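You operate a simulated robot arm through the tools that you are given. There is no shell and no other tool.

Carry out the task below with a simulated robot arm. There is one attempt and no reset: what you move stays moved.

Task
The vacuum's dust cup is full: switch off and fit the teal-collared cup.
Fine: unlatch, stand the full cup on the hall table, latch the new one in; leave the vacuum off. Set down upright: dust cup with the grey collar.
Where things are to end (x, y in the base frame): dust cup with the grey collar within 0.06 m of [0.47, 0.69].

Only the result counts: the job must be done as asked and must still hold three seconds after the hand-in. Knocking over, shifting, dropping, spilling or breaking anything else fails it.

Robot
A 7-joint arm with a two-finger parallel gripper, fixed in place. Base frame: the origin is on the floor under the middle of its stand, x ahead of it, y to its left, z up. Units: m, rad, N and s.
It reaches about 1.247 m from its shoulder. Its first joint turns from -2.304 to 2.304 rad. Payload 3.91 kg.
Tool frame: the origin (TCP) lies between the finger pads and is the grasp point; the fingertips stand 0.03 m ahead of it; z points along the fingers, y is the line along which they close. Largest opening 0.11 m; finger width 0.02, thickness 0.01; the body of the gripper, 0.048 by 0.112 m, starts 0.055 m behind the TCP.
Orientation is told as [roll, pitch, yaw] about the base's x, y, z axes, in that order, counted from this pose: with the fingers straight down and closing along the base's y, the tool's x points along the base's -x, its y along +y and its z along -z.

Tools
- The arm moves only by the tool drive_tool. Its argument "steps" is one flat list of numbers, 7 for each row, row after row: the gripper command, from -1 (fully open) to 1 (shut), values between in proportion, then the shift along the base's x, y, z in m, then the turn, a rotation vector about the base's x, y, z in rad. In form: [fingers, tx, ty, tz, wx, wy, wz, fingers, tx, ty, tz, wx, wy, wz, ...]. A call has 1 to 20 rows; each row is the pose to reach, as a shift and turn from the pose commanded when the call began. A row lasts 0.2 s, in which the tool goes at most 0.05 m and 0.15 rad; a call with a longer step from one row to the next is refused whole, and so is a gripper value outside its range. A pose out of reach is approached as far as the arm can. The call stops where the force on the tool passes 90 N (or 10 N more than at its start, if that is more) or the arm is blocked; 0.2 s more then pass. Each finger travels about 0.108 m/s and halts on what it meets, pressing with about 33 N; the grip force reading is that of the motor and also rises with nothing between the fingers. The clock runs only during rows and for 0.2 s after the last one: add rows that repeat a pose to give the fingers time. It gives the time, the measured TCP pose, the force on the tool (base axes), the opening and the grip force at its end, in the units of the frame above (readings bear some noise), with the torque about the TCP (base axes, N m) and any sound that the robot's microphone picked up.
- Cameras (640 x 400 px; columns grow to the right, rows downward): "scene" is fixed at [0.3994, 0.6501, 1.4147]; the picture's right is [-0.96, -0.30, 0.00], its down [-0.23, 0.74, -0.63] and it looks along [0.19, -0.60, -0.78] (base axes); focal length 214 px, centre (320, 200). "wrist" rides on the gripper at [0.072, 0.017, -0.103] in the tool frame; the picture's right is [-0.23, 0.97, 0.00], its down [-0.76, -0.18, -0.62] and it looks along [-0.61, -0.14, 0.78] (tool axes); focal length 222 px, centre (320, 200).
- get_image(camera): a new picture of that camera. The clock stands still meanwhile.
- locate(camera, pixels): for up to 12 pixels [column, row] of the newest picture of that camera ("zoom" is the newest enlarged one), the place [x, y, z] in the base frame of the surface seen there, good to about 0.003 m. The clock stands still meanwhile.
- enlarge(camera, box): a new picture of the part [left, top, right, bottom] of that camera's present view, enlarged. The clock stands still meanwhile.
- hand_in(): hands the job in; it is judged then, once.

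Leave the gripper open and the arm clear of the work at the hand-in unless told otherwise.

The tools are called after "Emit:" as name(argument=value, ...) on one line, values as JSON. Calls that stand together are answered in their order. drive_tool: Moves the arm, as the interface text tells. Its arguments: {"type":"object","properties":{"steps":{"type":"array"}},"required":["steps"]} The other tools are called the same way: get_image (camera) takes a picture; locate (camera, pixels) gives the place of the surface under pixels of a picture; enlarge (camera, box) takes an enlarged picture of a part of a camera's view; hand_in () hands the job in.

At the start:

```text
time_s: 0.0
eef_pos: [0.3074, 0.3935, 1.2772]
orientation: [-0.001, 0.001, 0.0]
ft_force: [-0.3, 0.1, -0.6]
torque: [0.04, 0.0, 0.01]
gripper_width: 0.1101
gripper_force: 0.0
```

scene: 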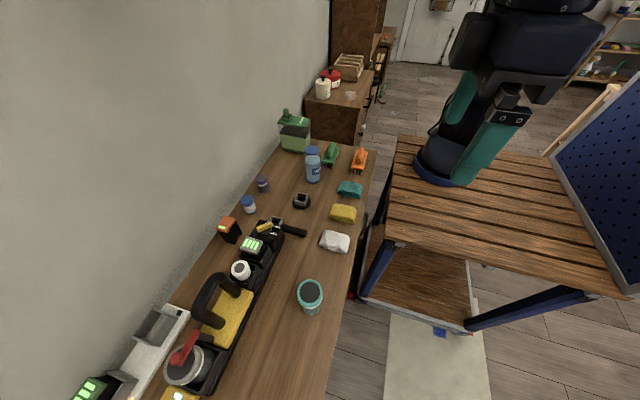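
wrist: 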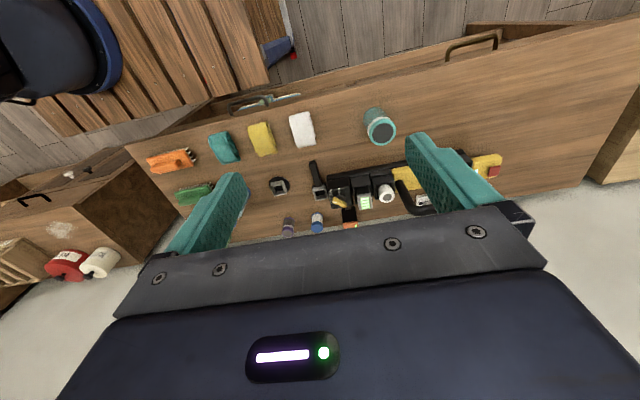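

I see a table with a vacuum (bottom left of the scene picture, around (210,330)), and a teal-collared cup at about (310,295). I'll take enlarged views of both.

Emit:
enlarge(camera="scene", box=[60, 200, 380, 400])

Emit:
enlarge(camera="wrist", box=[240, 90, 540, 260])

```text
2.00 times, centred on (220, 300) of scene
```

zoom: 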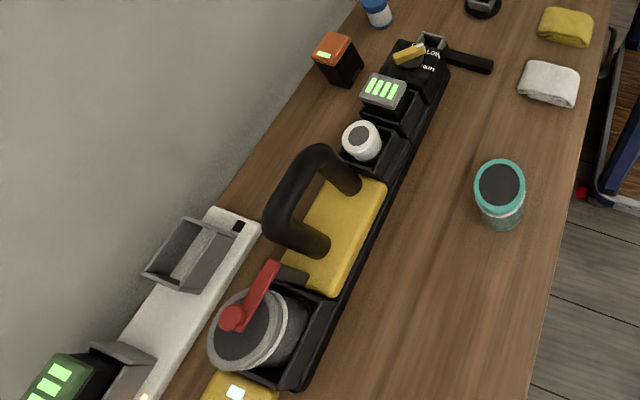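

```text
2.13 times, centred on (390, 175) of wrist
```

zoom: 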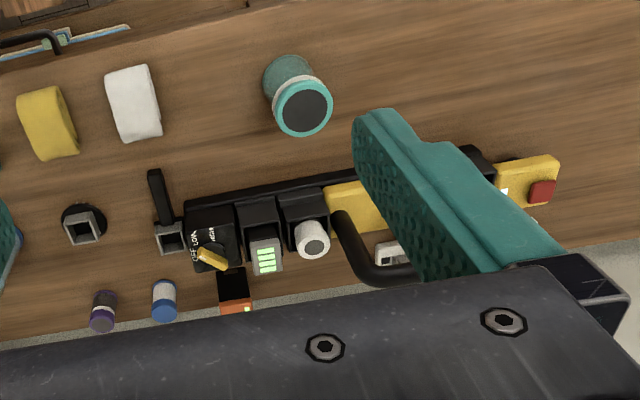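

The vacuum is a long black base with a dial (OFF/LOW/…), a battery, a white part, a yellow body with handle, and a cup with a red latch. I'll measure positions of key points in the scene picture.

Emit:
get_image(camera="scene")

Emit:
locate(camera="scene", pixels=[[310, 292], [310, 312], [180, 365], [192, 340], [175, 358], [265, 227], [252, 244], [240, 269], [208, 295], [230, 330], [290, 260], [178, 395]])

```text
taken
```

scene: 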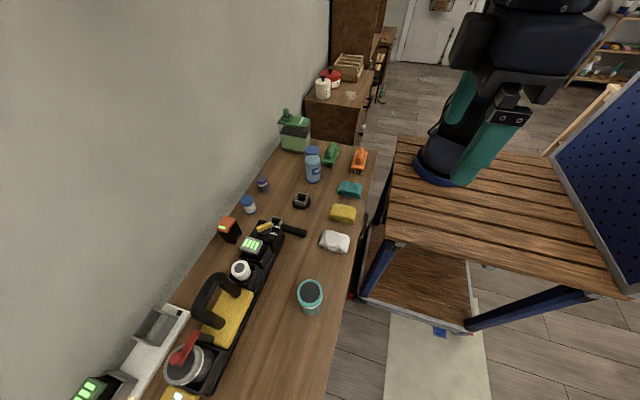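

```text
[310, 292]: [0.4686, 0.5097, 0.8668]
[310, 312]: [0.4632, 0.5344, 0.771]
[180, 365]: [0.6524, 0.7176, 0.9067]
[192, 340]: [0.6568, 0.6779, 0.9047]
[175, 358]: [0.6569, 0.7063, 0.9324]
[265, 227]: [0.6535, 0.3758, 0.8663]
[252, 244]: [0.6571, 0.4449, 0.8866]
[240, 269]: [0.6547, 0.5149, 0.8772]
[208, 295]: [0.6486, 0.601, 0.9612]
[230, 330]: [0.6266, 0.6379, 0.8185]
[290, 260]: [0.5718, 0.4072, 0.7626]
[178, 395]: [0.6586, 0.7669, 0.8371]
```

Table top is at z≈0.763; the vacuum runs along y at x≈0.655, with the latched cup near (0.655, 0.71). I'll bring the gripper high over that region, to get a closer wrist view.

Emit:
drive_tool(steps=[-1, 0, 0.04, -0.012, 0, 0, 0, -1, 0, 0.08, -0.024, 0, 0, 0, -1, 0, 0.12, -0.036, 0, 0, 0, -1, 0, 0.16, -0.048, 0, 0, 0, -1, 0, 0.2, -0.06, 0, 0, 0, -1, 0, 0.24, -0.072, 0, 0, 0, -1, 0, 0.28, -0.084, 0, 0, 0, -1, 0, 0.32, -0.096, 0, 0, 0, -1, 0, 0.35, -0.11, 0, 0, 0])

Emit:
get_image(camera="wrist")

```text
time_s: 2.0
eef_pos: [0.3067, 0.7428, 1.1666]
orientation: [0.001, -0.001, 0.0]
ft_force: [0.3, 0.0, 1.7]
torque: [0.02, -0.01, -0.01]
gripper_width: 0.1102
gripper_force: 0.1
```

```text
taken
```

wrist: 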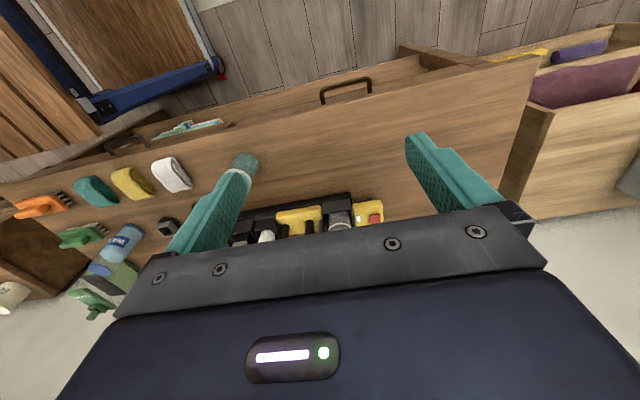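

The gripper body hides the far side, so I need to be closer in x. I'll move forward over the cup (staying above the handle, z≈0.96) and look again.

Emit:
drive_tool(steps=[-1, 0.04, 0, -0.013, 0, 0, 0, -1, 0.08, 0, -0.026, 0, 0, 0, -1, 0.12, 0, -0.04, 0, 0, 0, -1, 0.16, 0, -0.053, 0, 0, 0, -1, 0.2, 0, -0.066, 0, 0, 0, -1, 0.24, 0, -0.08, 0, 0, 0])

Emit:
get_image(camera="wrist")

Emit:
get_image(camera="scene")

```text
time_s: 3.4
eef_pos: [0.5453, 0.7437, 1.088]
orientation: [0.001, 0.0, 0.001]
ft_force: [-0.7, -0.2, 0.0]
torque: [-0.01, -0.03, 0.02]
gripper_width: 0.11
gripper_force: 0.2
```

```text
taken
```

wrist: 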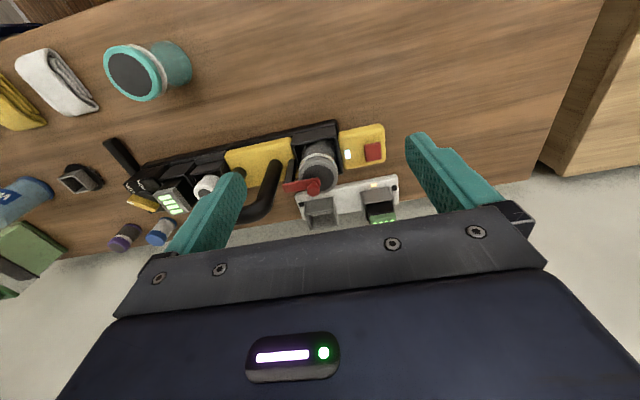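

```text
taken
```

scene: 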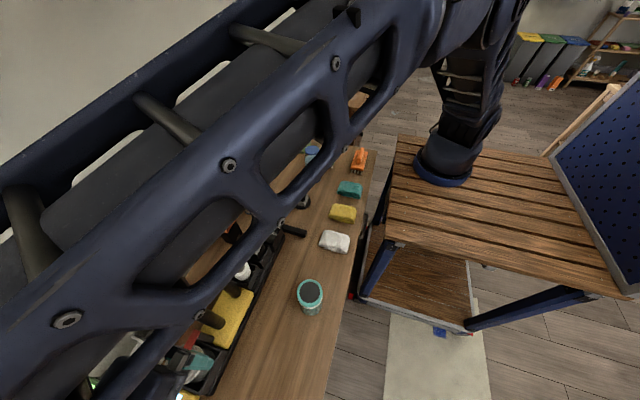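

Now the wrist picture shows the cup bay, with the red latch lever near (305,186) and a yellow block with red button near (365,150). I'll enlarge that.

Emit:
enlarge(camera="wrist", box=[240, 110, 420, 230])

Emit:
enlarge(camera="wrist", box=[60, 110, 260, 250])

```text
3.33 times, centred on (330, 170) of wrist
```

zoom: 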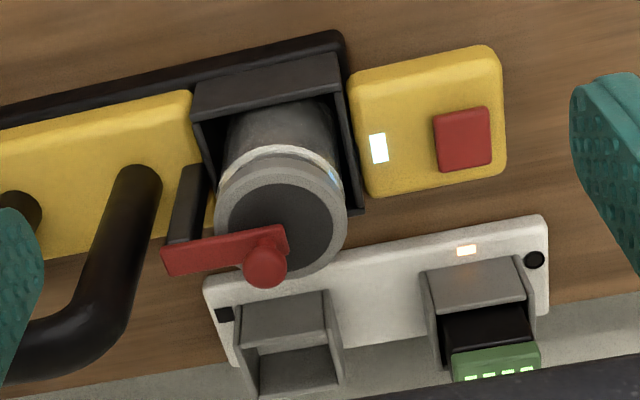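

```text
2.86 times, centred on (160, 180) of wrist
```

zoom: 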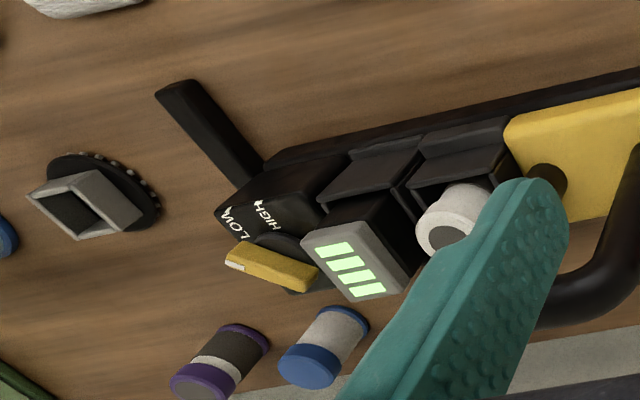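

I see the grey-collared cup in a bay with a red lever across it, and a yellow block with a lit lamp and red button. I need to know how the dial stands; I'll go over the dial near (0.655, 0.376) at height.

Emit:
drive_tool(steps=[-1, 0, -0.045, 0, 0, 0, 0, -1, 0, -0.09, 0, 0, 0, 0, -1, 0, -0.135, 0, 0, 0, 0, -1, 0, -0.18, 0, 0, 0, 0, -1, 0, -0.225, 0, 0, 0, 0, -1, 0, -0.27, 0, 0, 0, 0, -1, 0, -0.315, 0, 0, 0, 0, -1, 0, -0.345, 0, 0, 0, 0, -1, 0, -0.345, -0.04, 0, 0, 0, -1, 0, -0.345, -0.07, 0, 0, 0])

Emit:
get_image(camera="wrist")

Emit:
get_image(camera="scene")

```text
time_s: 5.6
eef_pos: [0.5466, 0.3985, 1.017]
orientation: [0.0, 0.001, 0.002]
ft_force: [0.9, 0.8, 0.4]
torque: [0.0, 0.02, -0.01]
gripper_width: 0.1099
gripper_force: 0.1
```

```text
taken
```

wrist: 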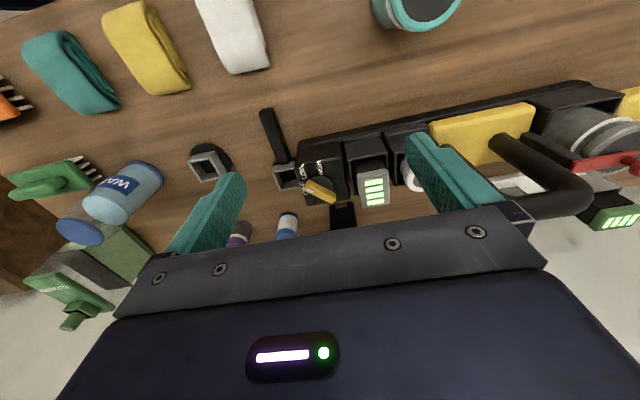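

```text
taken
```

scene: 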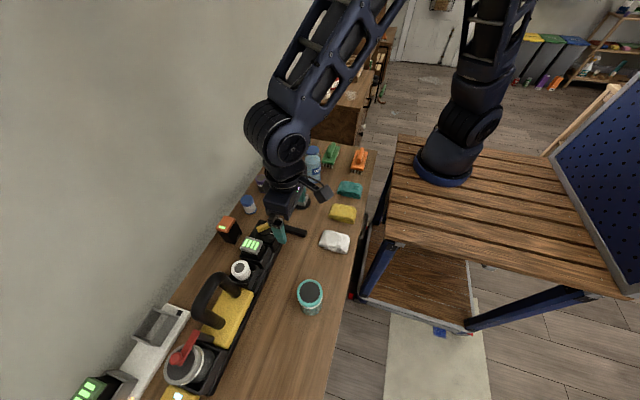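

The dial with its yellow pointer is at about (318,185) in the wrist picture. I'll enlarge it, and the cup latch as seen from the side in the scene picture.

Emit:
enlarge(camera="wrist", box=[270, 130, 390, 220])

Emit:
enlarge(camera="scene", box=[130, 310, 260, 400])

Emit:
enlarge(camera="wrist", box=[500, 70, 640, 220])

```text
4.44 times, centred on (330, 175) of wrist
```

zoom: 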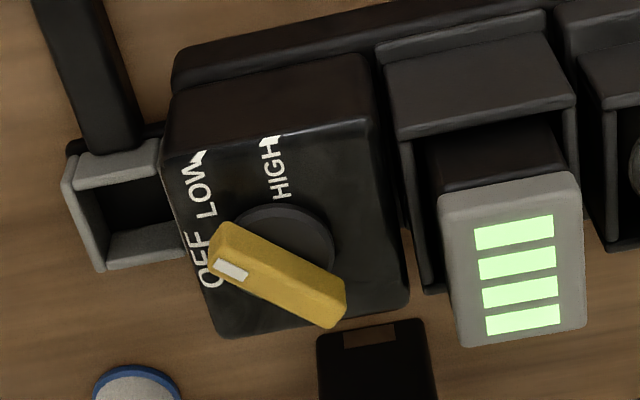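

```text
4.44 times, centred on (195, 355) of scene
```

zoom: 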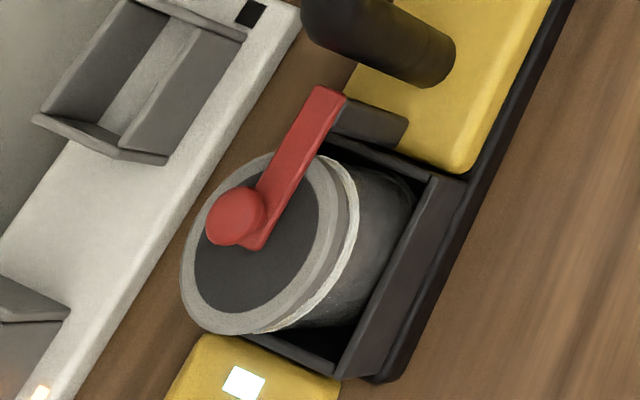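

```text
2.67 times, centred on (570, 145) of wrist
```

zoom: 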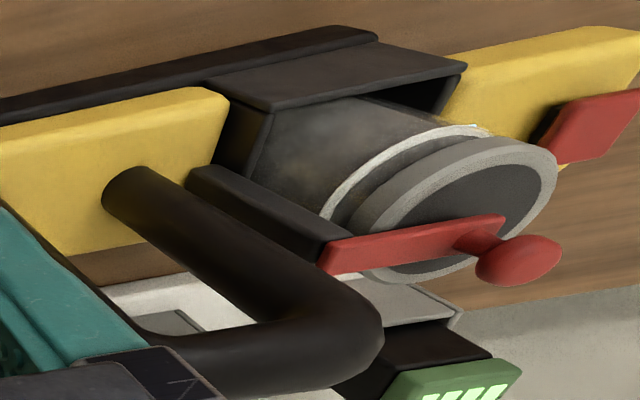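

The dial has OFF, LOW, HIGH labels; the pointer's white-marked end points roughly left. I'll enlarge the dial again and measure the labels and the pointer ends in 3D to know its direction.

Emit:
enlarge(camera="wrist", box=[285, 150, 355, 200])

```text
8.00 times, centred on (320, 175) of wrist
```

zoom: 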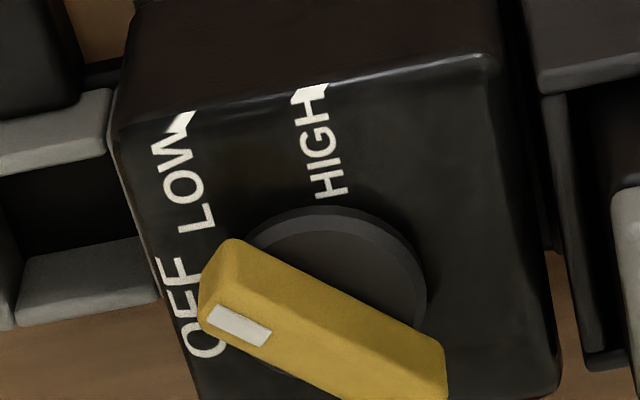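

I'll measure these zoom points: white mark (238,325), other bar end (425,365), OFF (190,305), LOW (183,175), HIGH (322,145), disc edge, top face corners.

Emit:
locate(camera="zoom", pixels=[[238, 325], [425, 360], [330, 330], [185, 310], [183, 180], [322, 150], [340, 225], [420, 290], [270, 232], [140, 140], [480, 75], [540, 360]])

```text
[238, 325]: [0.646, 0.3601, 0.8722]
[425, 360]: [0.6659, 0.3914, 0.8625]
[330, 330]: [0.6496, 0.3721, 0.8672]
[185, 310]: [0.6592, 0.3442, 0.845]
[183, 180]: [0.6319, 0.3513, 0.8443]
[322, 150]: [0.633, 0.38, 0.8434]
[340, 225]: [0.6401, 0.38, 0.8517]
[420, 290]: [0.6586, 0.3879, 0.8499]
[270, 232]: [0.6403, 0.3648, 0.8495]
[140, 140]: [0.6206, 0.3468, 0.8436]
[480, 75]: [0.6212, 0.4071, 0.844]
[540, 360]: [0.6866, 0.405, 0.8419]
```

The top face is z≈0.844 and the bar top z≈0.872, mark end towards −y and a bit −x: it looks like LOW. I'll enlarge a bit lower so the full bar is seen and measure along it.

Emit:
enlarge(camera="wrist", box=[295, 165, 351, 205])

```text
10.00 times, centred on (323, 185) of wrist
```

zoom: 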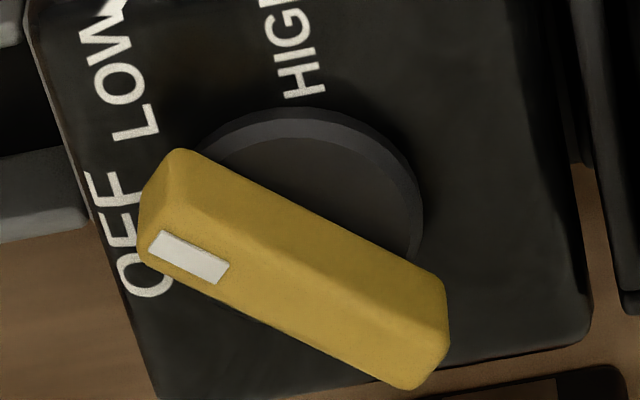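

Emit:
locate(camera="zoom", pixels=[[160, 248], [215, 270], [270, 285], [320, 310], [370, 340], [410, 360], [180, 155], [435, 300], [300, 215], [150, 385], [585, 320], [75, 180]])

```text
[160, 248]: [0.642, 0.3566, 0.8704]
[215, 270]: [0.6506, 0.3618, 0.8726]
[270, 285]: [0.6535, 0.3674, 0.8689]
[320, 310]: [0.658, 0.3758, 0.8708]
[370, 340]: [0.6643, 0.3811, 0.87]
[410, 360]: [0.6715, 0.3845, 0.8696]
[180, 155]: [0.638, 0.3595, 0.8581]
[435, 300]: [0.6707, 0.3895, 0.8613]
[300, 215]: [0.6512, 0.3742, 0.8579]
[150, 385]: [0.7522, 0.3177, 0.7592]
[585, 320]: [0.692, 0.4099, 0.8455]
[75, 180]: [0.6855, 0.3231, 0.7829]
```

Bar direction is (0.0295, 0.028), i.e. 45°, so the mark points to −x−y, at LOW; OFF is towards −y. I need a +45° turn about z. I'll go above the dial with yaw +45° and the fingers at about 0.05 m opening.

Emit:
drive_tool(steps=[0.09, 0.02, -0.004, -0.01, 0, 0, 0.131, 0.09, 0.04, -0.008, -0.02, 0, 0, 0.262, 0.09, 0.06, -0.013, -0.03, 0, 0, 0.393, 0.09, 0.08, -0.018, -0.04, 0, 0, 0.524, 0.09, 0.1, -0.022, -0.05, 0, 0, 0.655, 0.09, 0.109, -0.025, -0.057, 0, 0, 0.785, 0.09, 0.109, -0.025, -0.057, 0, 0, 0.785])

Emit:
get_image(camera="wrist")

Emit:
get_image(camera="scene")

```text
time_s: 7.2
eef_pos: [0.6551, 0.3739, 0.9606]
orientation: [0.0, 0.0, 0.786]
ft_force: [-0.3, -0.2, 1.0]
torque: [-0.01, 0.01, 0.01]
gripper_width: 0.0502
gripper_force: 0.0
```

```text
taken
```

wrist: 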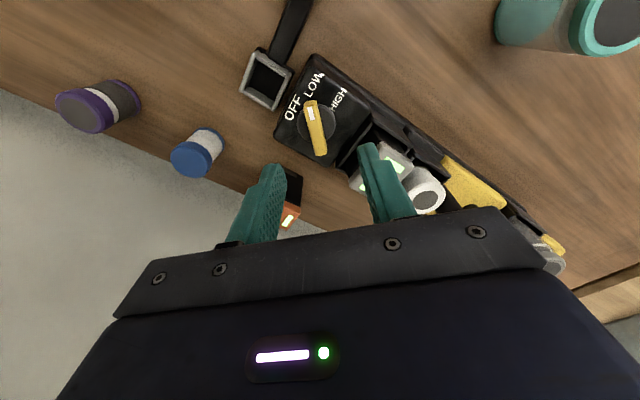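

```text
taken
```

scene: 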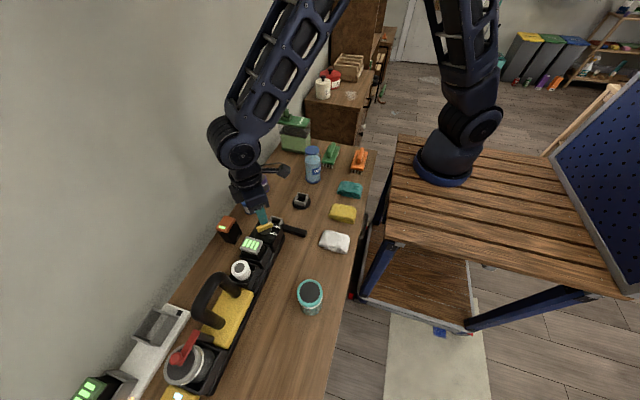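

The bar is nicely lined up between the fingers. I'll check its centre from this view before going down.

Emit:
enlarge(camera="wrist", box=[275, 75, 371, 165])

Emit:
locate(camera="wrist", pixels=[[311, 106], [312, 113], [315, 125], [317, 135], [320, 145], [322, 153], [305, 110], [385, 183], [290, 106], [310, 88], [336, 98]])

```text
4.44 times, centred on (323, 120) of wrist
```

zoom: 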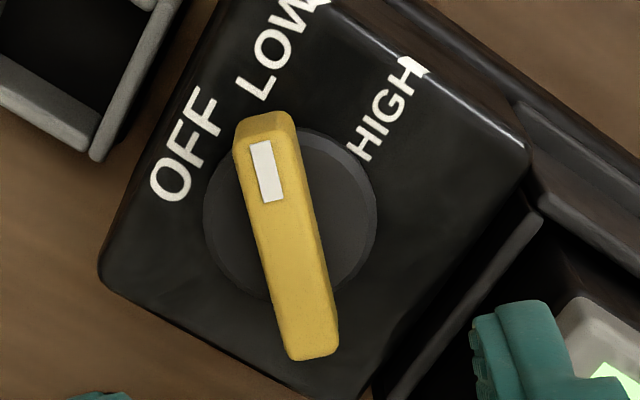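

```text
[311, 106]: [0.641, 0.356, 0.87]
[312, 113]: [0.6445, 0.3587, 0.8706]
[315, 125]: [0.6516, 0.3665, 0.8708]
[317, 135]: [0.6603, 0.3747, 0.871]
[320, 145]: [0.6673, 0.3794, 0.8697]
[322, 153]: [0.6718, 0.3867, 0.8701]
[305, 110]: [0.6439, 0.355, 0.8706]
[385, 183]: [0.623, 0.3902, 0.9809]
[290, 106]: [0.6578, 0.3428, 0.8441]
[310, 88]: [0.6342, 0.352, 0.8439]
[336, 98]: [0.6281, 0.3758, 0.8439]
```

Bar centre is (0.6564, 0.3714), top z 0.870. I'll shift slightly, go down to TCP z≈0.886 (fingertips at 0.856, above the disc) and close on the bar.

Emit:
drive_tool(steps=[0.09, 0.0013, -0.0025, -0.025, 0, 0, 0, 0.09, 0.0013, -0.0025, -0.05, 0, 0, 0, 0.09, 0.0013, -0.0025, -0.074, 0, 0, 0, 0.09, 0.0013, -0.0025, -0.074, 0, 0, 0, 1, 0.0013, -0.0025, -0.074, 0, 0, 0, 1, 0.0013, -0.0025, -0.074, 0, 0, 0, 1, 0.0013, -0.0025, -0.074, 0, 0, 0])

Emit:
get_image(camera="wrist")

```text
time_s: 8.8
eef_pos: [0.6566, 0.3703, 0.8869]
orientation: [0.001, 0.0, 0.784]
ft_force: [1.3, -4.2, 1.0]
torque: [0.22, -0.34, -0.01]
gripper_width: 0.0111
gripper_force: 33.2
```

```text
taken
```

wrist: 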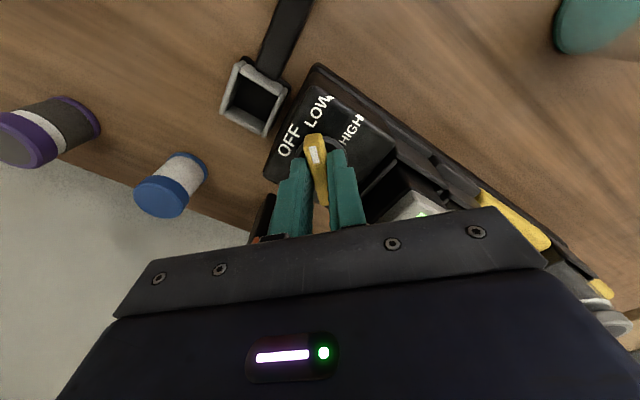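

The bar is held (opening 0.011, grip 33 N). I now turn +45° about z towards OFF.

Emit:
drive_tool(steps=[1, 0, 0, 0, 0, 0, 0.1, 1, 0, 0, 0, 0, 0, 0.2, 1, 0, 0, 0, 0, 0, 0.3, 1, 0, 0, 0, 0, 0, 0.4, 1, 0, 0, 0, 0, 0, 0.5, 1, 0, 0, 0, 0, 0, 0.6, 1, 0, 0, 0, 0, 0, 0.7, 1, 0, 0, 0, 0, 0, 0.785, 1, 0, 0, 0, 0, 0, 0.785])

Emit:
get_image(camera="wrist")

```text
time_s: 10.8
eef_pos: [0.6575, 0.3705, 0.8853]
orientation: [0.0, -0.002, 1.572]
ft_force: [8.7, -4.8, 10.7]
torque: [0.59, -0.16, -0.19]
gripper_width: 0.0117
gripper_force: 33.0
```

```text
taken
```

wrist: 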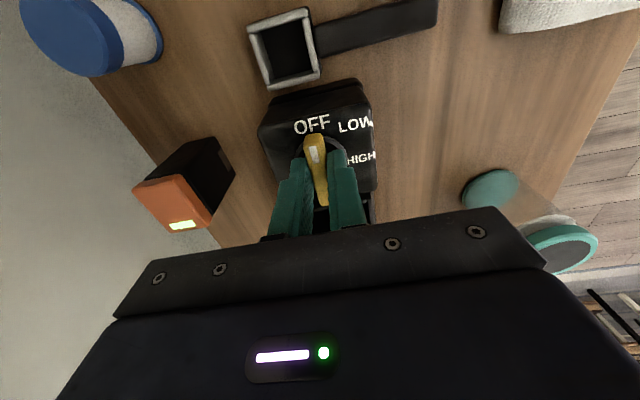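

The mark now points at OFF. I open the fingers slightly and rise, then check it stays there.

Emit:
drive_tool(steps=[0.5, 0, 0, 0, 0, 0, 0, 0.3, 0, 0, 0, 0, 0, 0, 0.09, 0, 0, 0, 0, 0, 0, 0.09, 0, 0, 0.03, 0, 0, 0, 0.09, 0, 0, 0.06, 0, 0, 0, 0.09, 0, 0, 0.1, 0, 0, 0, 0.09, 0, 0, 0.14, 0, 0, 0])

Emit:
get_image(camera="wrist")

Emit:
enlarge(camera="scene", box=[130, 310, 260, 400])

```text
time_s: 12.4
eef_pos: [0.658, 0.3731, 1.027]
orientation: [-0.001, 0.0, 1.57]
ft_force: [1.5, 1.1, -0.1]
torque: [0.0, 0.01, -0.02]
gripper_width: 0.0501
gripper_force: 0.0
```

```text
taken
```

wrist: 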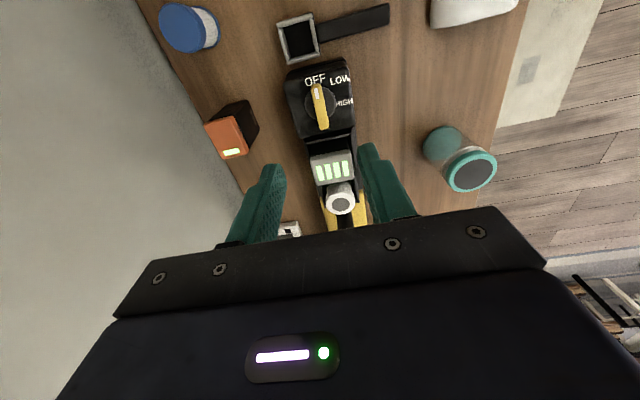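

```text
4.44 times, centred on (195, 355) of scene
```

zoom: 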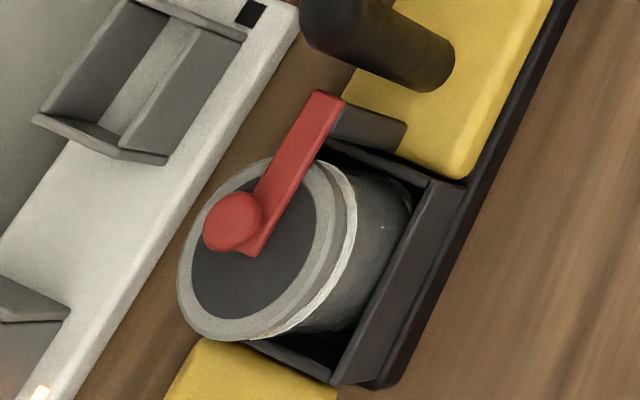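

The pointer rests at OFF and the lamp on the yellow end block has gone dark: the vacuum is off. Next I look at the latch closely; I rise and go back to yaw 0 with the fingers open, in front of the cup.

Emit:
drive_tool(steps=[-0.2, -0.01, 0.0, 0.03, 0, 0, -0.143, -0.4, -0.02, 0.03, 0.06, 0, 0, -0.286, -0.6, -0.03, 0.06, 0.06, 0, 0, -0.429, -0.8, -0.04, 0.095, 0.06, 0, 0, -0.572, -1, -0.05, 0.13, 0.06, 0, 0, -0.715, -1, -0.06, 0.165, 0.06, 0, 0, -0.858, -1, -0.07, 0.2, 0.06, 0, 0, -1.0, -1, -0.08, 0.235, 0.06, 0, 0, -1.144, -1, -0.09, 0.27, 0.06, 0, 0, -1.287, -1, -0.1, 0.3, 0.05, 0, 0, -1.43, -1, -0.11, 0.33, 0.04, 0, 0, -1.57, -1, -0.11, 0.35, 0.03, 0, 0, -1.57])

Emit:
get_image(camera="wrist")

Emit:
enlarge(camera="wrist", box=[240, 80, 420, 230])

```text
time_s: 15.0
eef_pos: [0.5464, 0.721, 1.0561]
orientation: [-0.002, -0.001, 0.0]
ft_force: [0.3, 0.0, 0.8]
torque: [0.04, 0.03, 0.0]
gripper_width: 0.1099
gripper_force: 0.1
```

```text
taken
```

wrist: 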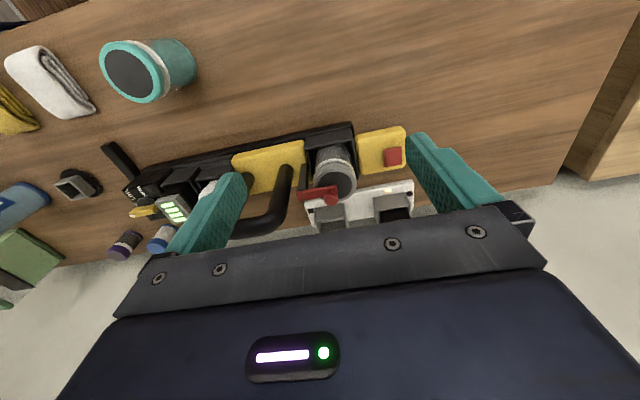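

```text
2.67 times, centred on (330, 155) of wrist
```

zoom: 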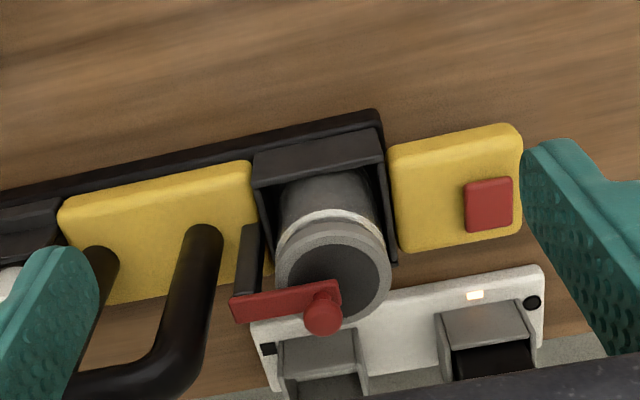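

The lamp is dark. I now measure the lever, knob, cup rim, bay and post in this enlarged picture.

Emit:
locate(camera="zoom", pixels=[[322, 318], [322, 300], [255, 305], [300, 298], [335, 288], [250, 240], [350, 265], [330, 235], [385, 280], [280, 270], [325, 170], [388, 175]])

Emit:
enlarge(camera="wrist", box=[290, 135, 370, 215])

```text
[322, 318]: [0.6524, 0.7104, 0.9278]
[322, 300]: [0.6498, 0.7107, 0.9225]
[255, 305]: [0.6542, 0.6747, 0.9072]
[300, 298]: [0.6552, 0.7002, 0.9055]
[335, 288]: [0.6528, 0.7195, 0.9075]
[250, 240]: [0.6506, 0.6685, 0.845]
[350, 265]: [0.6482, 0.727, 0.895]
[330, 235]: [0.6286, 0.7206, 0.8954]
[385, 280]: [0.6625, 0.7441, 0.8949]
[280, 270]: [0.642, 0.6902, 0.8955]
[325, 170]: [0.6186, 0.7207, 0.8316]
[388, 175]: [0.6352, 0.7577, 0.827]
```

```text
5.00 times, centred on (330, 175) of wrist
```

zoom: 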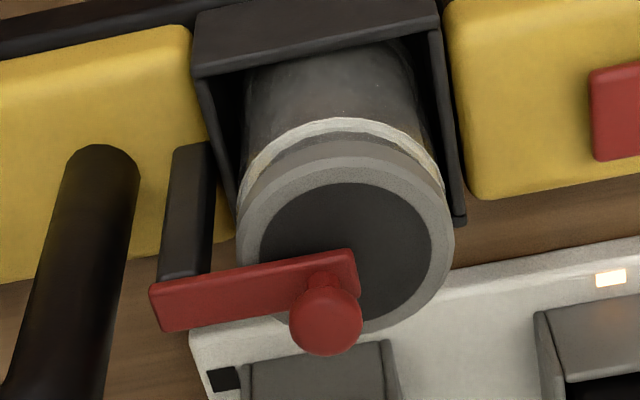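

The cup's top is z≈0.895 centred near (0.656, 0.717); the lever lies at z≈0.907 from the post (0.651, 0.669) to the knob at (0.652, 0.7105), knob top ≈0.93. I'll check the handle height and the scene picture for clearance.

Emit:
get_image(camera="scene")

Emit:
locate(camera="wrist", pixels=[[250, 235], [265, 228], [280, 210], [290, 175], [300, 170], [352, 128], [345, 200], [400, 190], [320, 225]])

```text
taken
```

scene: 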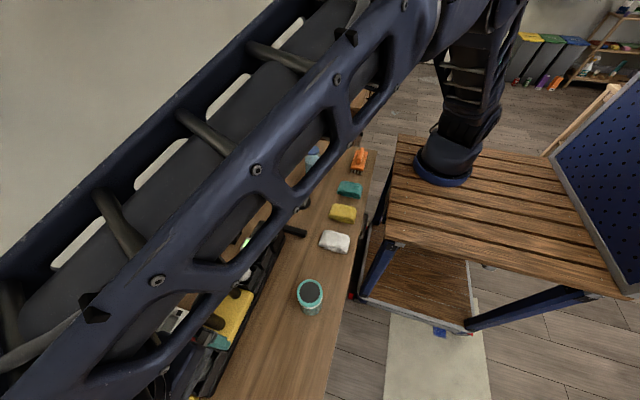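

```text
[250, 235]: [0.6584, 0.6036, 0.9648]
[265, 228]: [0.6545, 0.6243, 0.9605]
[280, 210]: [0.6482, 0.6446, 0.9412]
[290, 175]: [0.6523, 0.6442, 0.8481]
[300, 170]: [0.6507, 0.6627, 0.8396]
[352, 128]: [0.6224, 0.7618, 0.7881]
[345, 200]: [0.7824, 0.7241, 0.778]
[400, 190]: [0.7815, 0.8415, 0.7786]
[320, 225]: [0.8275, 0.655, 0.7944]
```

Handle top is ≈0.965, so there is clearance. I turn to yaw 90° (fingers closing along x) above the knob.

Emit:
drive_tool(steps=[-0.3, 0.01, -0.001, 0, 0, 0, 0.143, -0.1, 0.02, -0.002, 0, 0, 0, 0.286, -0.1, 0.03, -0.003, 0, 0, 0, 0.429, -0.1, 0.04, -0.004, 0, 0, 0, 0.572, -0.1, 0.05, -0.005, 0, 0, 0, 0.715, -0.1, 0.06, -0.006, 0, 0, 0, 0.858, -0.1, 0.07, -0.007, -0.005, 0, 0, 1.0, -0.1, 0.08, -0.008, -0.01, 0, 0, 1.144, -0.1, 0.09, -0.009, -0.02, 0, 0, 1.287, -0.1, 0.1, -0.01, -0.03, 0, 0, 1.43, -0.1, 0.1058, -0.0107, -0.04, 0, 0, 1.57, -0.1, 0.1058, -0.0107, -0.05, 0, 0, 1.57])

Emit:
get_image(camera="wrist")

```text
time_s: 17.6
eef_pos: [0.6522, 0.7109, 1.0051]
orientation: [-0.001, 0.0, 1.573]
ft_force: [-0.3, 0.1, -0.7]
torque: [-0.01, -0.01, 0.01]
gripper_width: 0.0603
gripper_force: 0.1
```

```text
taken
```

wrist: 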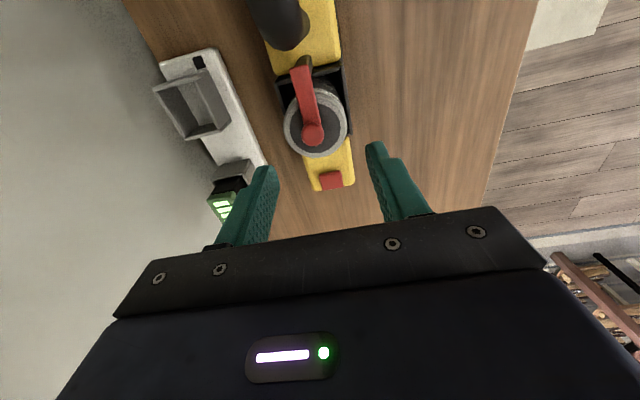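

Emit:
enlarge(camera="wrist", box=[265, 45, 375, 165])

Emit:
locate(camera="wrist", pixels=[[312, 132], [312, 137], [300, 75], [305, 95], [293, 72], [335, 120], [318, 152], [289, 125], [345, 122], [325, 75], [277, 90], [347, 95]])

```text
3.33 times, centred on (320, 105) of wrist
```

zoom: 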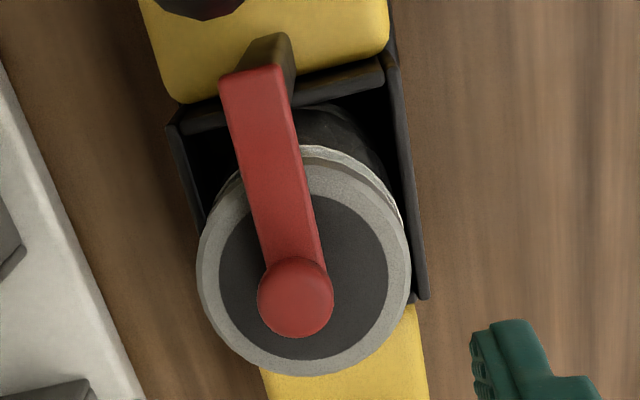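

```text
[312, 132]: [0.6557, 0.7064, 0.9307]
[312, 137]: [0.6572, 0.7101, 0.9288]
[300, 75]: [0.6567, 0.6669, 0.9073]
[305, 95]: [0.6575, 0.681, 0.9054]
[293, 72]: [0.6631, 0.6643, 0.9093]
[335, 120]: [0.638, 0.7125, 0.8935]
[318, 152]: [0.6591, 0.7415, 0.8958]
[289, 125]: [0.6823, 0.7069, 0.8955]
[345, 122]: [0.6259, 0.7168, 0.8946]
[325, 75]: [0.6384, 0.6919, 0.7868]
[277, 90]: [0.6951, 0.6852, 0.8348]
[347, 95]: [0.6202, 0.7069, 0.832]
```

Knob centre is about (0.6555, 0.709), top 0.931. I descend to TCP z 0.936 (fingertips at 0.906, above the cup's top 0.895) and close on the knob.

Emit:
drive_tool(steps=[-0.1, 0.0033, -0.002, -0.03, 0, 0, 0, -0.1, 0.0033, -0.002, -0.055, 0, 0, 0, -0.1, 0.0033, -0.002, -0.069, 0, 0, 0, 0.3, 0.0033, -0.002, -0.069, 0, 0, 0, 1, 0.0033, -0.002, -0.069, 0, 0, 0, 1, 0.0033, -0.002, -0.069, 0, 0, 0, 1, 0.0033, -0.002, -0.069, 0, 0, 0])

Emit:
get_image(camera="wrist")

```text
time_s: 19.2
eef_pos: [0.6548, 0.7098, 0.9361]
orientation: [0.001, -0.001, 1.57]
ft_force: [0.2, 1.6, -0.3]
torque: [0.11, 0.0, 0.03]
gripper_width: 0.0187
gripper_force: 32.3
```

```text
taken
```

wrist: 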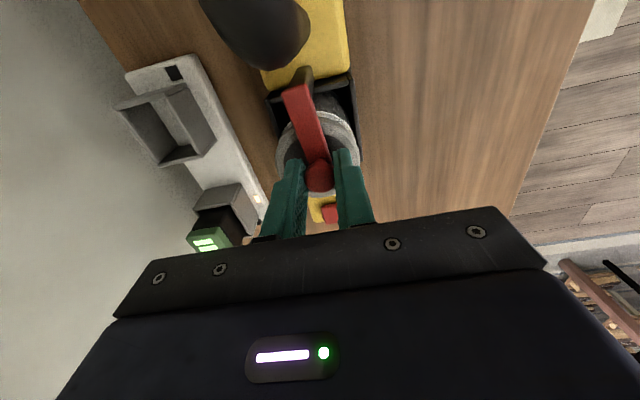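

The knob is held at 0.0187 m. I test which way the lever gives: first 6 mm towards −x, reading the force.

Emit:
drive_tool(steps=[1, -0.003, 0, 0, 0, 0, 0, 1, -0.006, 0, 0, 0, 0, 0])

```text
time_s: 19.8
eef_pos: [0.6499, 0.7093, 0.9367]
orientation: [-0.001, 0.0, 1.571]
ft_force: [2.3, 1.7, 0.5]
torque: [0.08, 0.03, 0.04]
gripper_width: 0.0187
gripper_force: 33.1
```

It moved 5 mm with only about 2 N, so it seems to swing. I check the picture.

Emit:
enlarge(camera="wrist", box=[250, 50, 390, 220])

```text
2.35 times, centred on (320, 135) of wrist
```

zoom: 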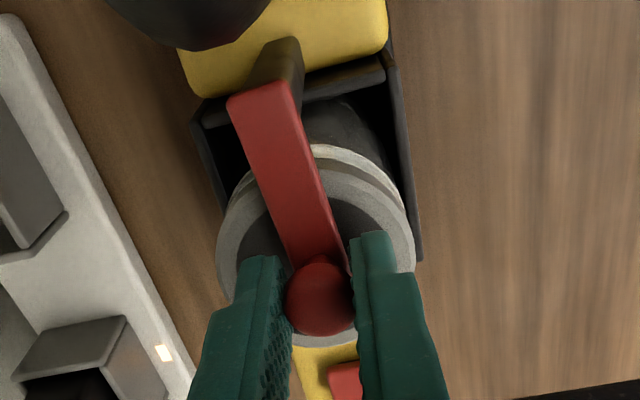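

The lever swings about a vertical axis at its post end near (0.656, 0.669). I raise the fingers 5 mm so the tips stay above the bar, then swing the knob along the arc to about 40° and check.

Emit:
drive_tool(steps=[1, 0, 0, 0.005, 0, 0, 0, 1, -0.0074, -0.0019, 0.005, 0, 0, 0, 1, -0.0137, -0.0049, 0.005, 0, 0, 0, 1, -0.0195, -0.009, 0.005, 0, 0, 0])

Emit:
enlarge(camera="wrist", box=[250, 50, 390, 220])

```text
time_s: 20.8
eef_pos: [0.6305, 0.6988, 0.9416]
orientation: [-0.002, -0.001, 1.571]
ft_force: [-0.4, 2.0, -3.9]
torque: [-0.33, 0.03, 0.01]
gripper_width: 0.0189
gripper_force: 33.2
```

```text
2.35 times, centred on (320, 135) of wrist
```

zoom: 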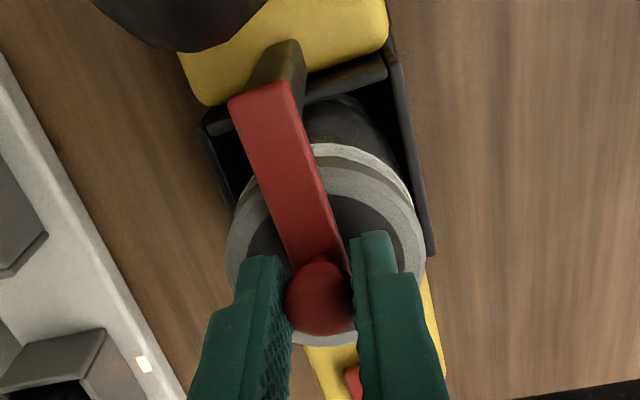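

The bay stayed fixed relative to the gripper while the background moved — the whole vacuum may be sliding with me. I check the scene picture before going on.

Emit:
get_image(camera="scene")

Emit:
get_image(camera="wrist")

```text
taken
```

scene: 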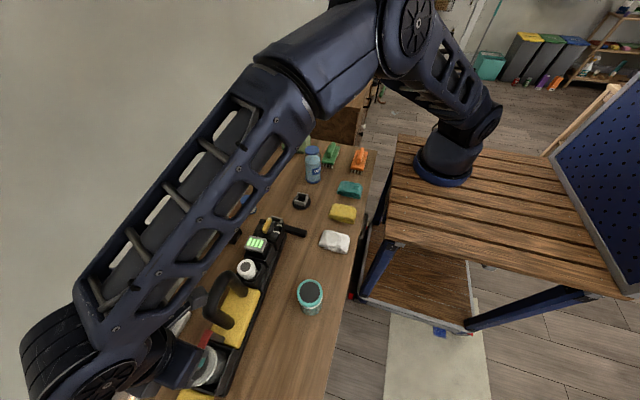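

```text
taken
```

wrist: 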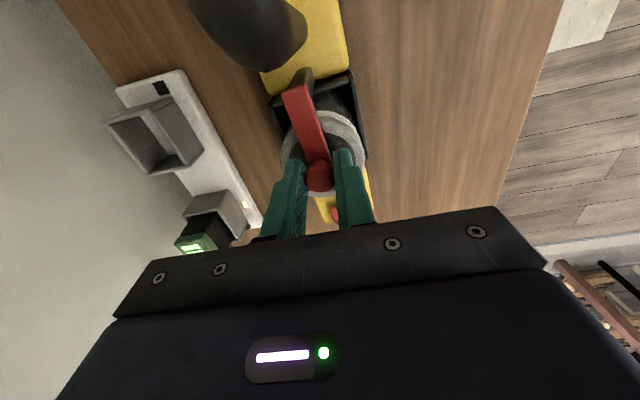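

Yes: the dial and filter shifted a few pixels too, so the vacuum itself slid (it slides easily) and the lever did not swing. I retrace my path to bring it back to where it was.

Emit:
drive_tool(steps=[1, 0.0029, 0.002, 0, 0, 0, 0, 1, 0.0058, 0.0041, 0, 0, 0, 0, 1, 0.009, 0.0056, 0, 0, 0, 0, 1, 0.0121, 0.0071, 0, 0, 0, 0, 1, 0.0158, 0.008, 0, 0, 0, 0, 1, 0.0195, 0.009, 0, 0, 0, 0, 1, 0.0225, 0.009, 0, 0, 0, 0, 1, 0.0255, 0.009, 0, 0, 0, 0, 1, 0.0255, 0.009, 0, 0, 0, 0])

Emit:
get_image(camera="scene")

Emit:
get_image(camera="wrist")

```text
time_s: 22.8
eef_pos: [0.6556, 0.7095, 0.9411]
orientation: [0.0, 0.001, 1.571]
ft_force: [-0.3, 3.0, -4.5]
torque: [-0.41, 0.0, -0.01]
gripper_width: 0.019
gripper_force: 32.6
```

```text
taken
```

scene: 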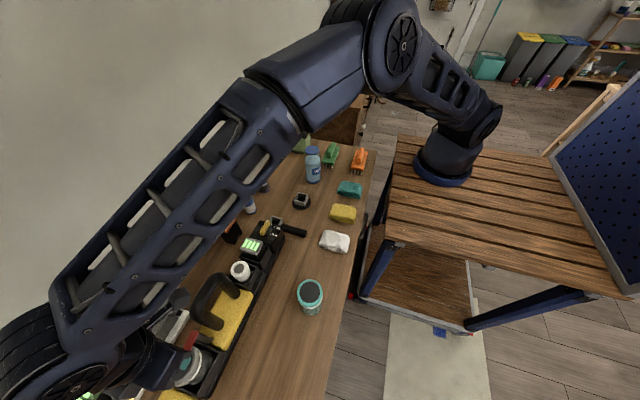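

```text
taken
```

wrist: 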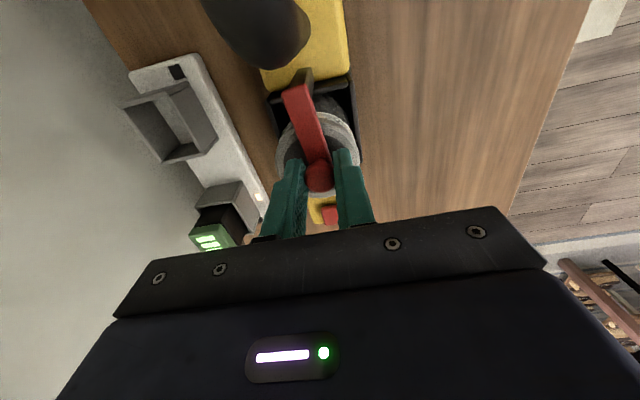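

The vacuum is back in place (filter again at (240,269), dial near (265,227)). The tool is pulled down by ~4.5 N after my 5 mm rise, so the lever may be a lift-up one. I check lever heights now.

Emit:
enlarge(camera="wrist", box=[260, 60, 370, 210])

Emit:
locate(camera="wrist", pixels=[[297, 92], [300, 105], [305, 118], [310, 130], [315, 145], [318, 175], [318, 182], [330, 145], [345, 125], [287, 150], [300, 75], [270, 165]])

```text
2.67 times, centred on (315, 135) of wrist
```

zoom: 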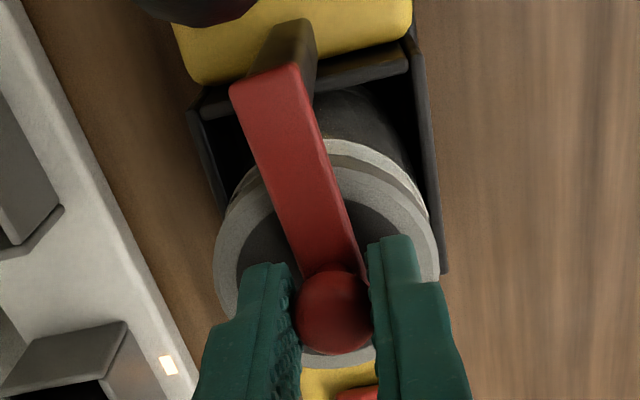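

```text
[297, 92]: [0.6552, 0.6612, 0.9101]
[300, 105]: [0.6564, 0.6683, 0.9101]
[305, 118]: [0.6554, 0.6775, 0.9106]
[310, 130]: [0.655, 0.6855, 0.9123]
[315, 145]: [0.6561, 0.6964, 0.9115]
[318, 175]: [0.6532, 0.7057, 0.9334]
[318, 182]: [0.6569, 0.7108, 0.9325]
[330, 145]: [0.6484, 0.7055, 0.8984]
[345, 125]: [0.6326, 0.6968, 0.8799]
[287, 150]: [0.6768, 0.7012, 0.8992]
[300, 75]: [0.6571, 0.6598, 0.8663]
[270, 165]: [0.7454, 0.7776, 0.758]
```

Lever and cup rim have both come up ≈4 mm: I was lifting the light vacuum's end. So the lever needs a different action. I set it back down, release the knob and rise to study the mechanism from the side.

Emit:
drive_tool(steps=[1, 0, 0, -0.003, 0, 0, 0, 1, 0, 0, -0.006, 0, 0, 0, 0.5, 0, 0, -0.006, 0, 0, 0, 0.2, 0, 0, -0.006, 0, 0, 0, -0.1, 0, 0, -0.006, 0, 0, 0, -0.1, 0, 0, 0.03, 0, 0, 0, -0.1, 0, 0, 0.07, 0, 0, 0, -0.1, 0, 0, 0.1, 0, 0, 0])

Emit:
get_image(camera="scene")

Emit:
get_image(camera="wrist")

```text
time_s: 24.6
eef_pos: [0.6554, 0.7085, 1.043]
orientation: [0.003, 0.002, 1.57]
ft_force: [0.3, 0.4, 0.1]
torque: [-0.01, 0.0, 0.03]
gripper_width: 0.0606
gripper_force: 0.0
```

```text
taken
```

scene: 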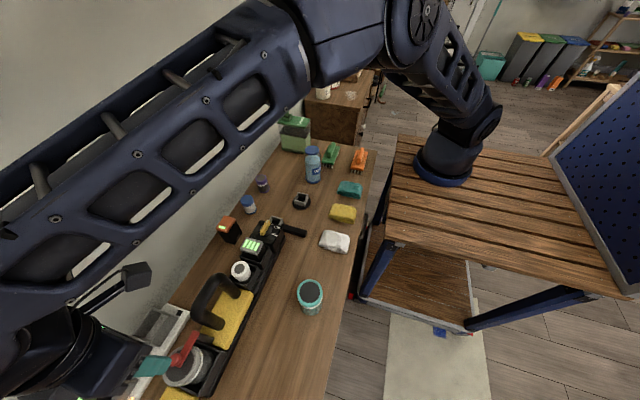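

```text
taken
```

wrist: 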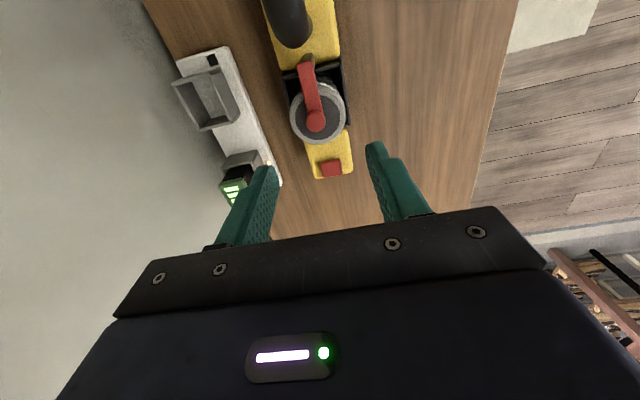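

The vacuum stands where it was. Now back to yaw 0 and move away in −x for a low side view of the latch.

Emit:
drive_tool(steps=[-0.1, -0.016, 0, 0, 0, 0, -0.143, -0.1, -0.032, 0, 0, 0, 0, -0.286, -0.1, -0.048, 0, 0, 0, 0, -0.429, -0.1, -0.064, 0, 0, 0, 0, -0.572, -0.1, -0.08, 0, 0, 0, 0, -0.715, -0.1, -0.096, 0, 0, 0, 0, -0.858, -0.1, -0.112, 0, 0, 0, 0, -1.0, -0.1, -0.13, 0, 0, 0, 0, -1.144, -0.1, -0.15, 0, 0, 0, 0, -1.287, -0.1, -0.165, 0, 0, 0, 0, -1.43, -0.1, -0.178, 0, 0, 0, 0, -1.57])

Emit:
drive_tool(steps=[-0.1, 0, 0, 0, 0, -0.14, 0, -0.1, 0, 0, 0, 0, -0.28, 0, -0.1, 0, 0, -0.02, 0, -0.42, 0, -0.1, 0, 0, -0.04, 0, -0.56, 0, -0.1, 0, 0, -0.06, 0, -0.7, 0])

Emit:
get_image(camera="wrist")

```text
time_s: 27.0
eef_pos: [0.4784, 0.7082, 1.0407]
orientation: [0.0, 0.001, -0.003]
ft_force: [0.3, -0.8, 0.6]
torque: [-0.02, 0.02, 0.03]
gripper_width: 0.0604
gripper_force: 0.0
```

```text
time_s: 28.2
eef_pos: [0.48, 0.7082, 0.9836]
orientation: [0.003, -0.703, -0.001]
ft_force: [0.8, -1.1, 0.4]
torque: [0.02, 0.08, 0.02]
gripper_width: 0.0605
gripper_force: 0.0
```

```text
taken
```

wrist: 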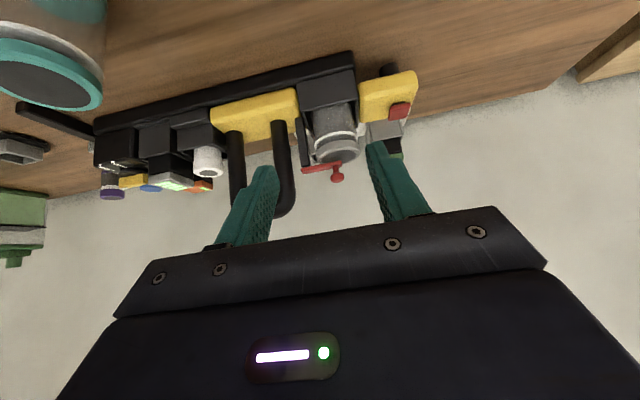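

A low side view now: the cup and lever at about (320,140)–(337,178). I enlarge it.

Emit:
enlarge(camera="wrist", box=[270, 60, 400, 200])

Emit:
enlarge(camera="wrist", box=[285, 110, 365, 190])

```text
2.86 times, centred on (335, 130) of wrist
```

zoom: 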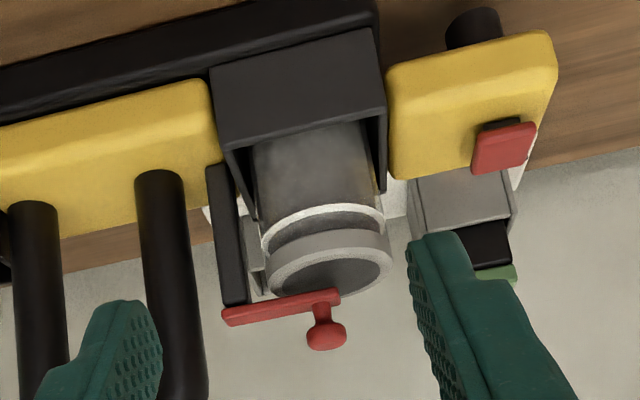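

```text
5.00 times, centred on (325, 150) of wrist
```

zoom: 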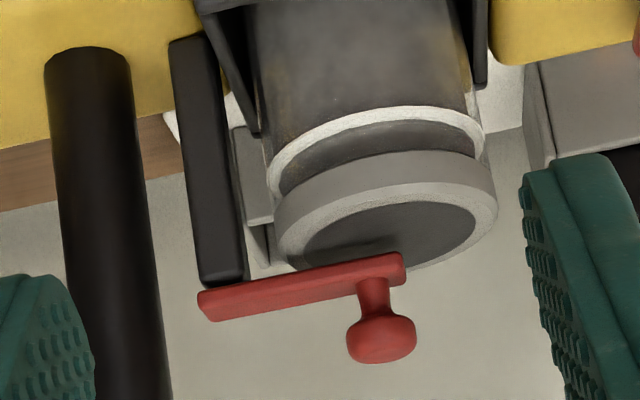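

The side view shows a flat red bar fixed at one end on top of a black post with a mushroom knob at the other: most likely a swing about the post. I will grip the bar itself near the post and apply mostly pure torque, so the light vacuum stays put. First pitch back and come to yaw 90 above the bar.

Emit:
drive_tool(steps=[-0.1, 0, 0, 0.02, 0, 0.14, 0, -0.1, 0, 0, 0.04, 0, 0.28, 0, -0.1, 0, 0, 0.06, 0, 0.42, 0, -0.1, 0, 0, 0.06, 0, 0.56, 0, -0.1, 0, 0, 0.06, 0, 0.7, 0])

Emit:
drive_tool(steps=[-0.1, 0.016, -0.002, 0, 0, 0, 0.143, -0.1, 0.032, -0.004, 0, 0, 0, 0.286, -0.1, 0.048, -0.007, 0, 0, 0, 0.429, -0.1, 0.064, -0.01, 0, 0, 0, 0.572, -0.1, 0.08, -0.013, 0, 0, 0, 0.715, -0.1, 0.096, -0.016, 0, 0, 0, 0.858, -0.1, 0.112, -0.019, 0, 0, 0, 1.0, -0.1, 0.13, -0.022, 0, 0, 0, 1.144, -0.1, 0.15, -0.025, 0, 0, 0, 1.287, -0.1, 0.165, -0.027, 0, 0, 0, 1.43, 0.27, 0.178, -0.027, -0.01, 0, 0, 1.57, 0.27, 0.178, -0.027, -0.03, 0, 0, 1.57])

Emit:
get_image(camera="wrist")

```text
time_s: 29.4
eef_pos: [0.4766, 0.708, 1.0429]
orientation: [-0.003, 0.003, 0.002]
ft_force: [-1.1, 0.3, 0.0]
torque: [0.0, -0.07, 0.01]
gripper_width: 0.0602
gripper_force: 0.0
```

```text
time_s: 32.0
eef_pos: [0.6543, 0.6826, 1.0125]
orientation: [0.0, -0.001, 1.573]
ft_force: [0.6, 0.3, -0.7]
torque: [-0.03, -0.03, 0.02]
gripper_width: 0.0399
gripper_force: 0.2
```

```text
taken
```

wrist: 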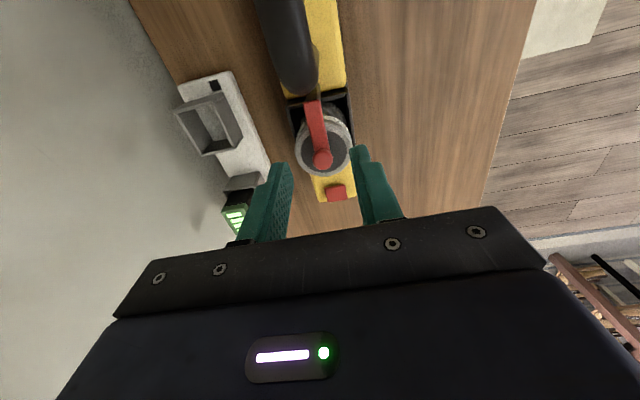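

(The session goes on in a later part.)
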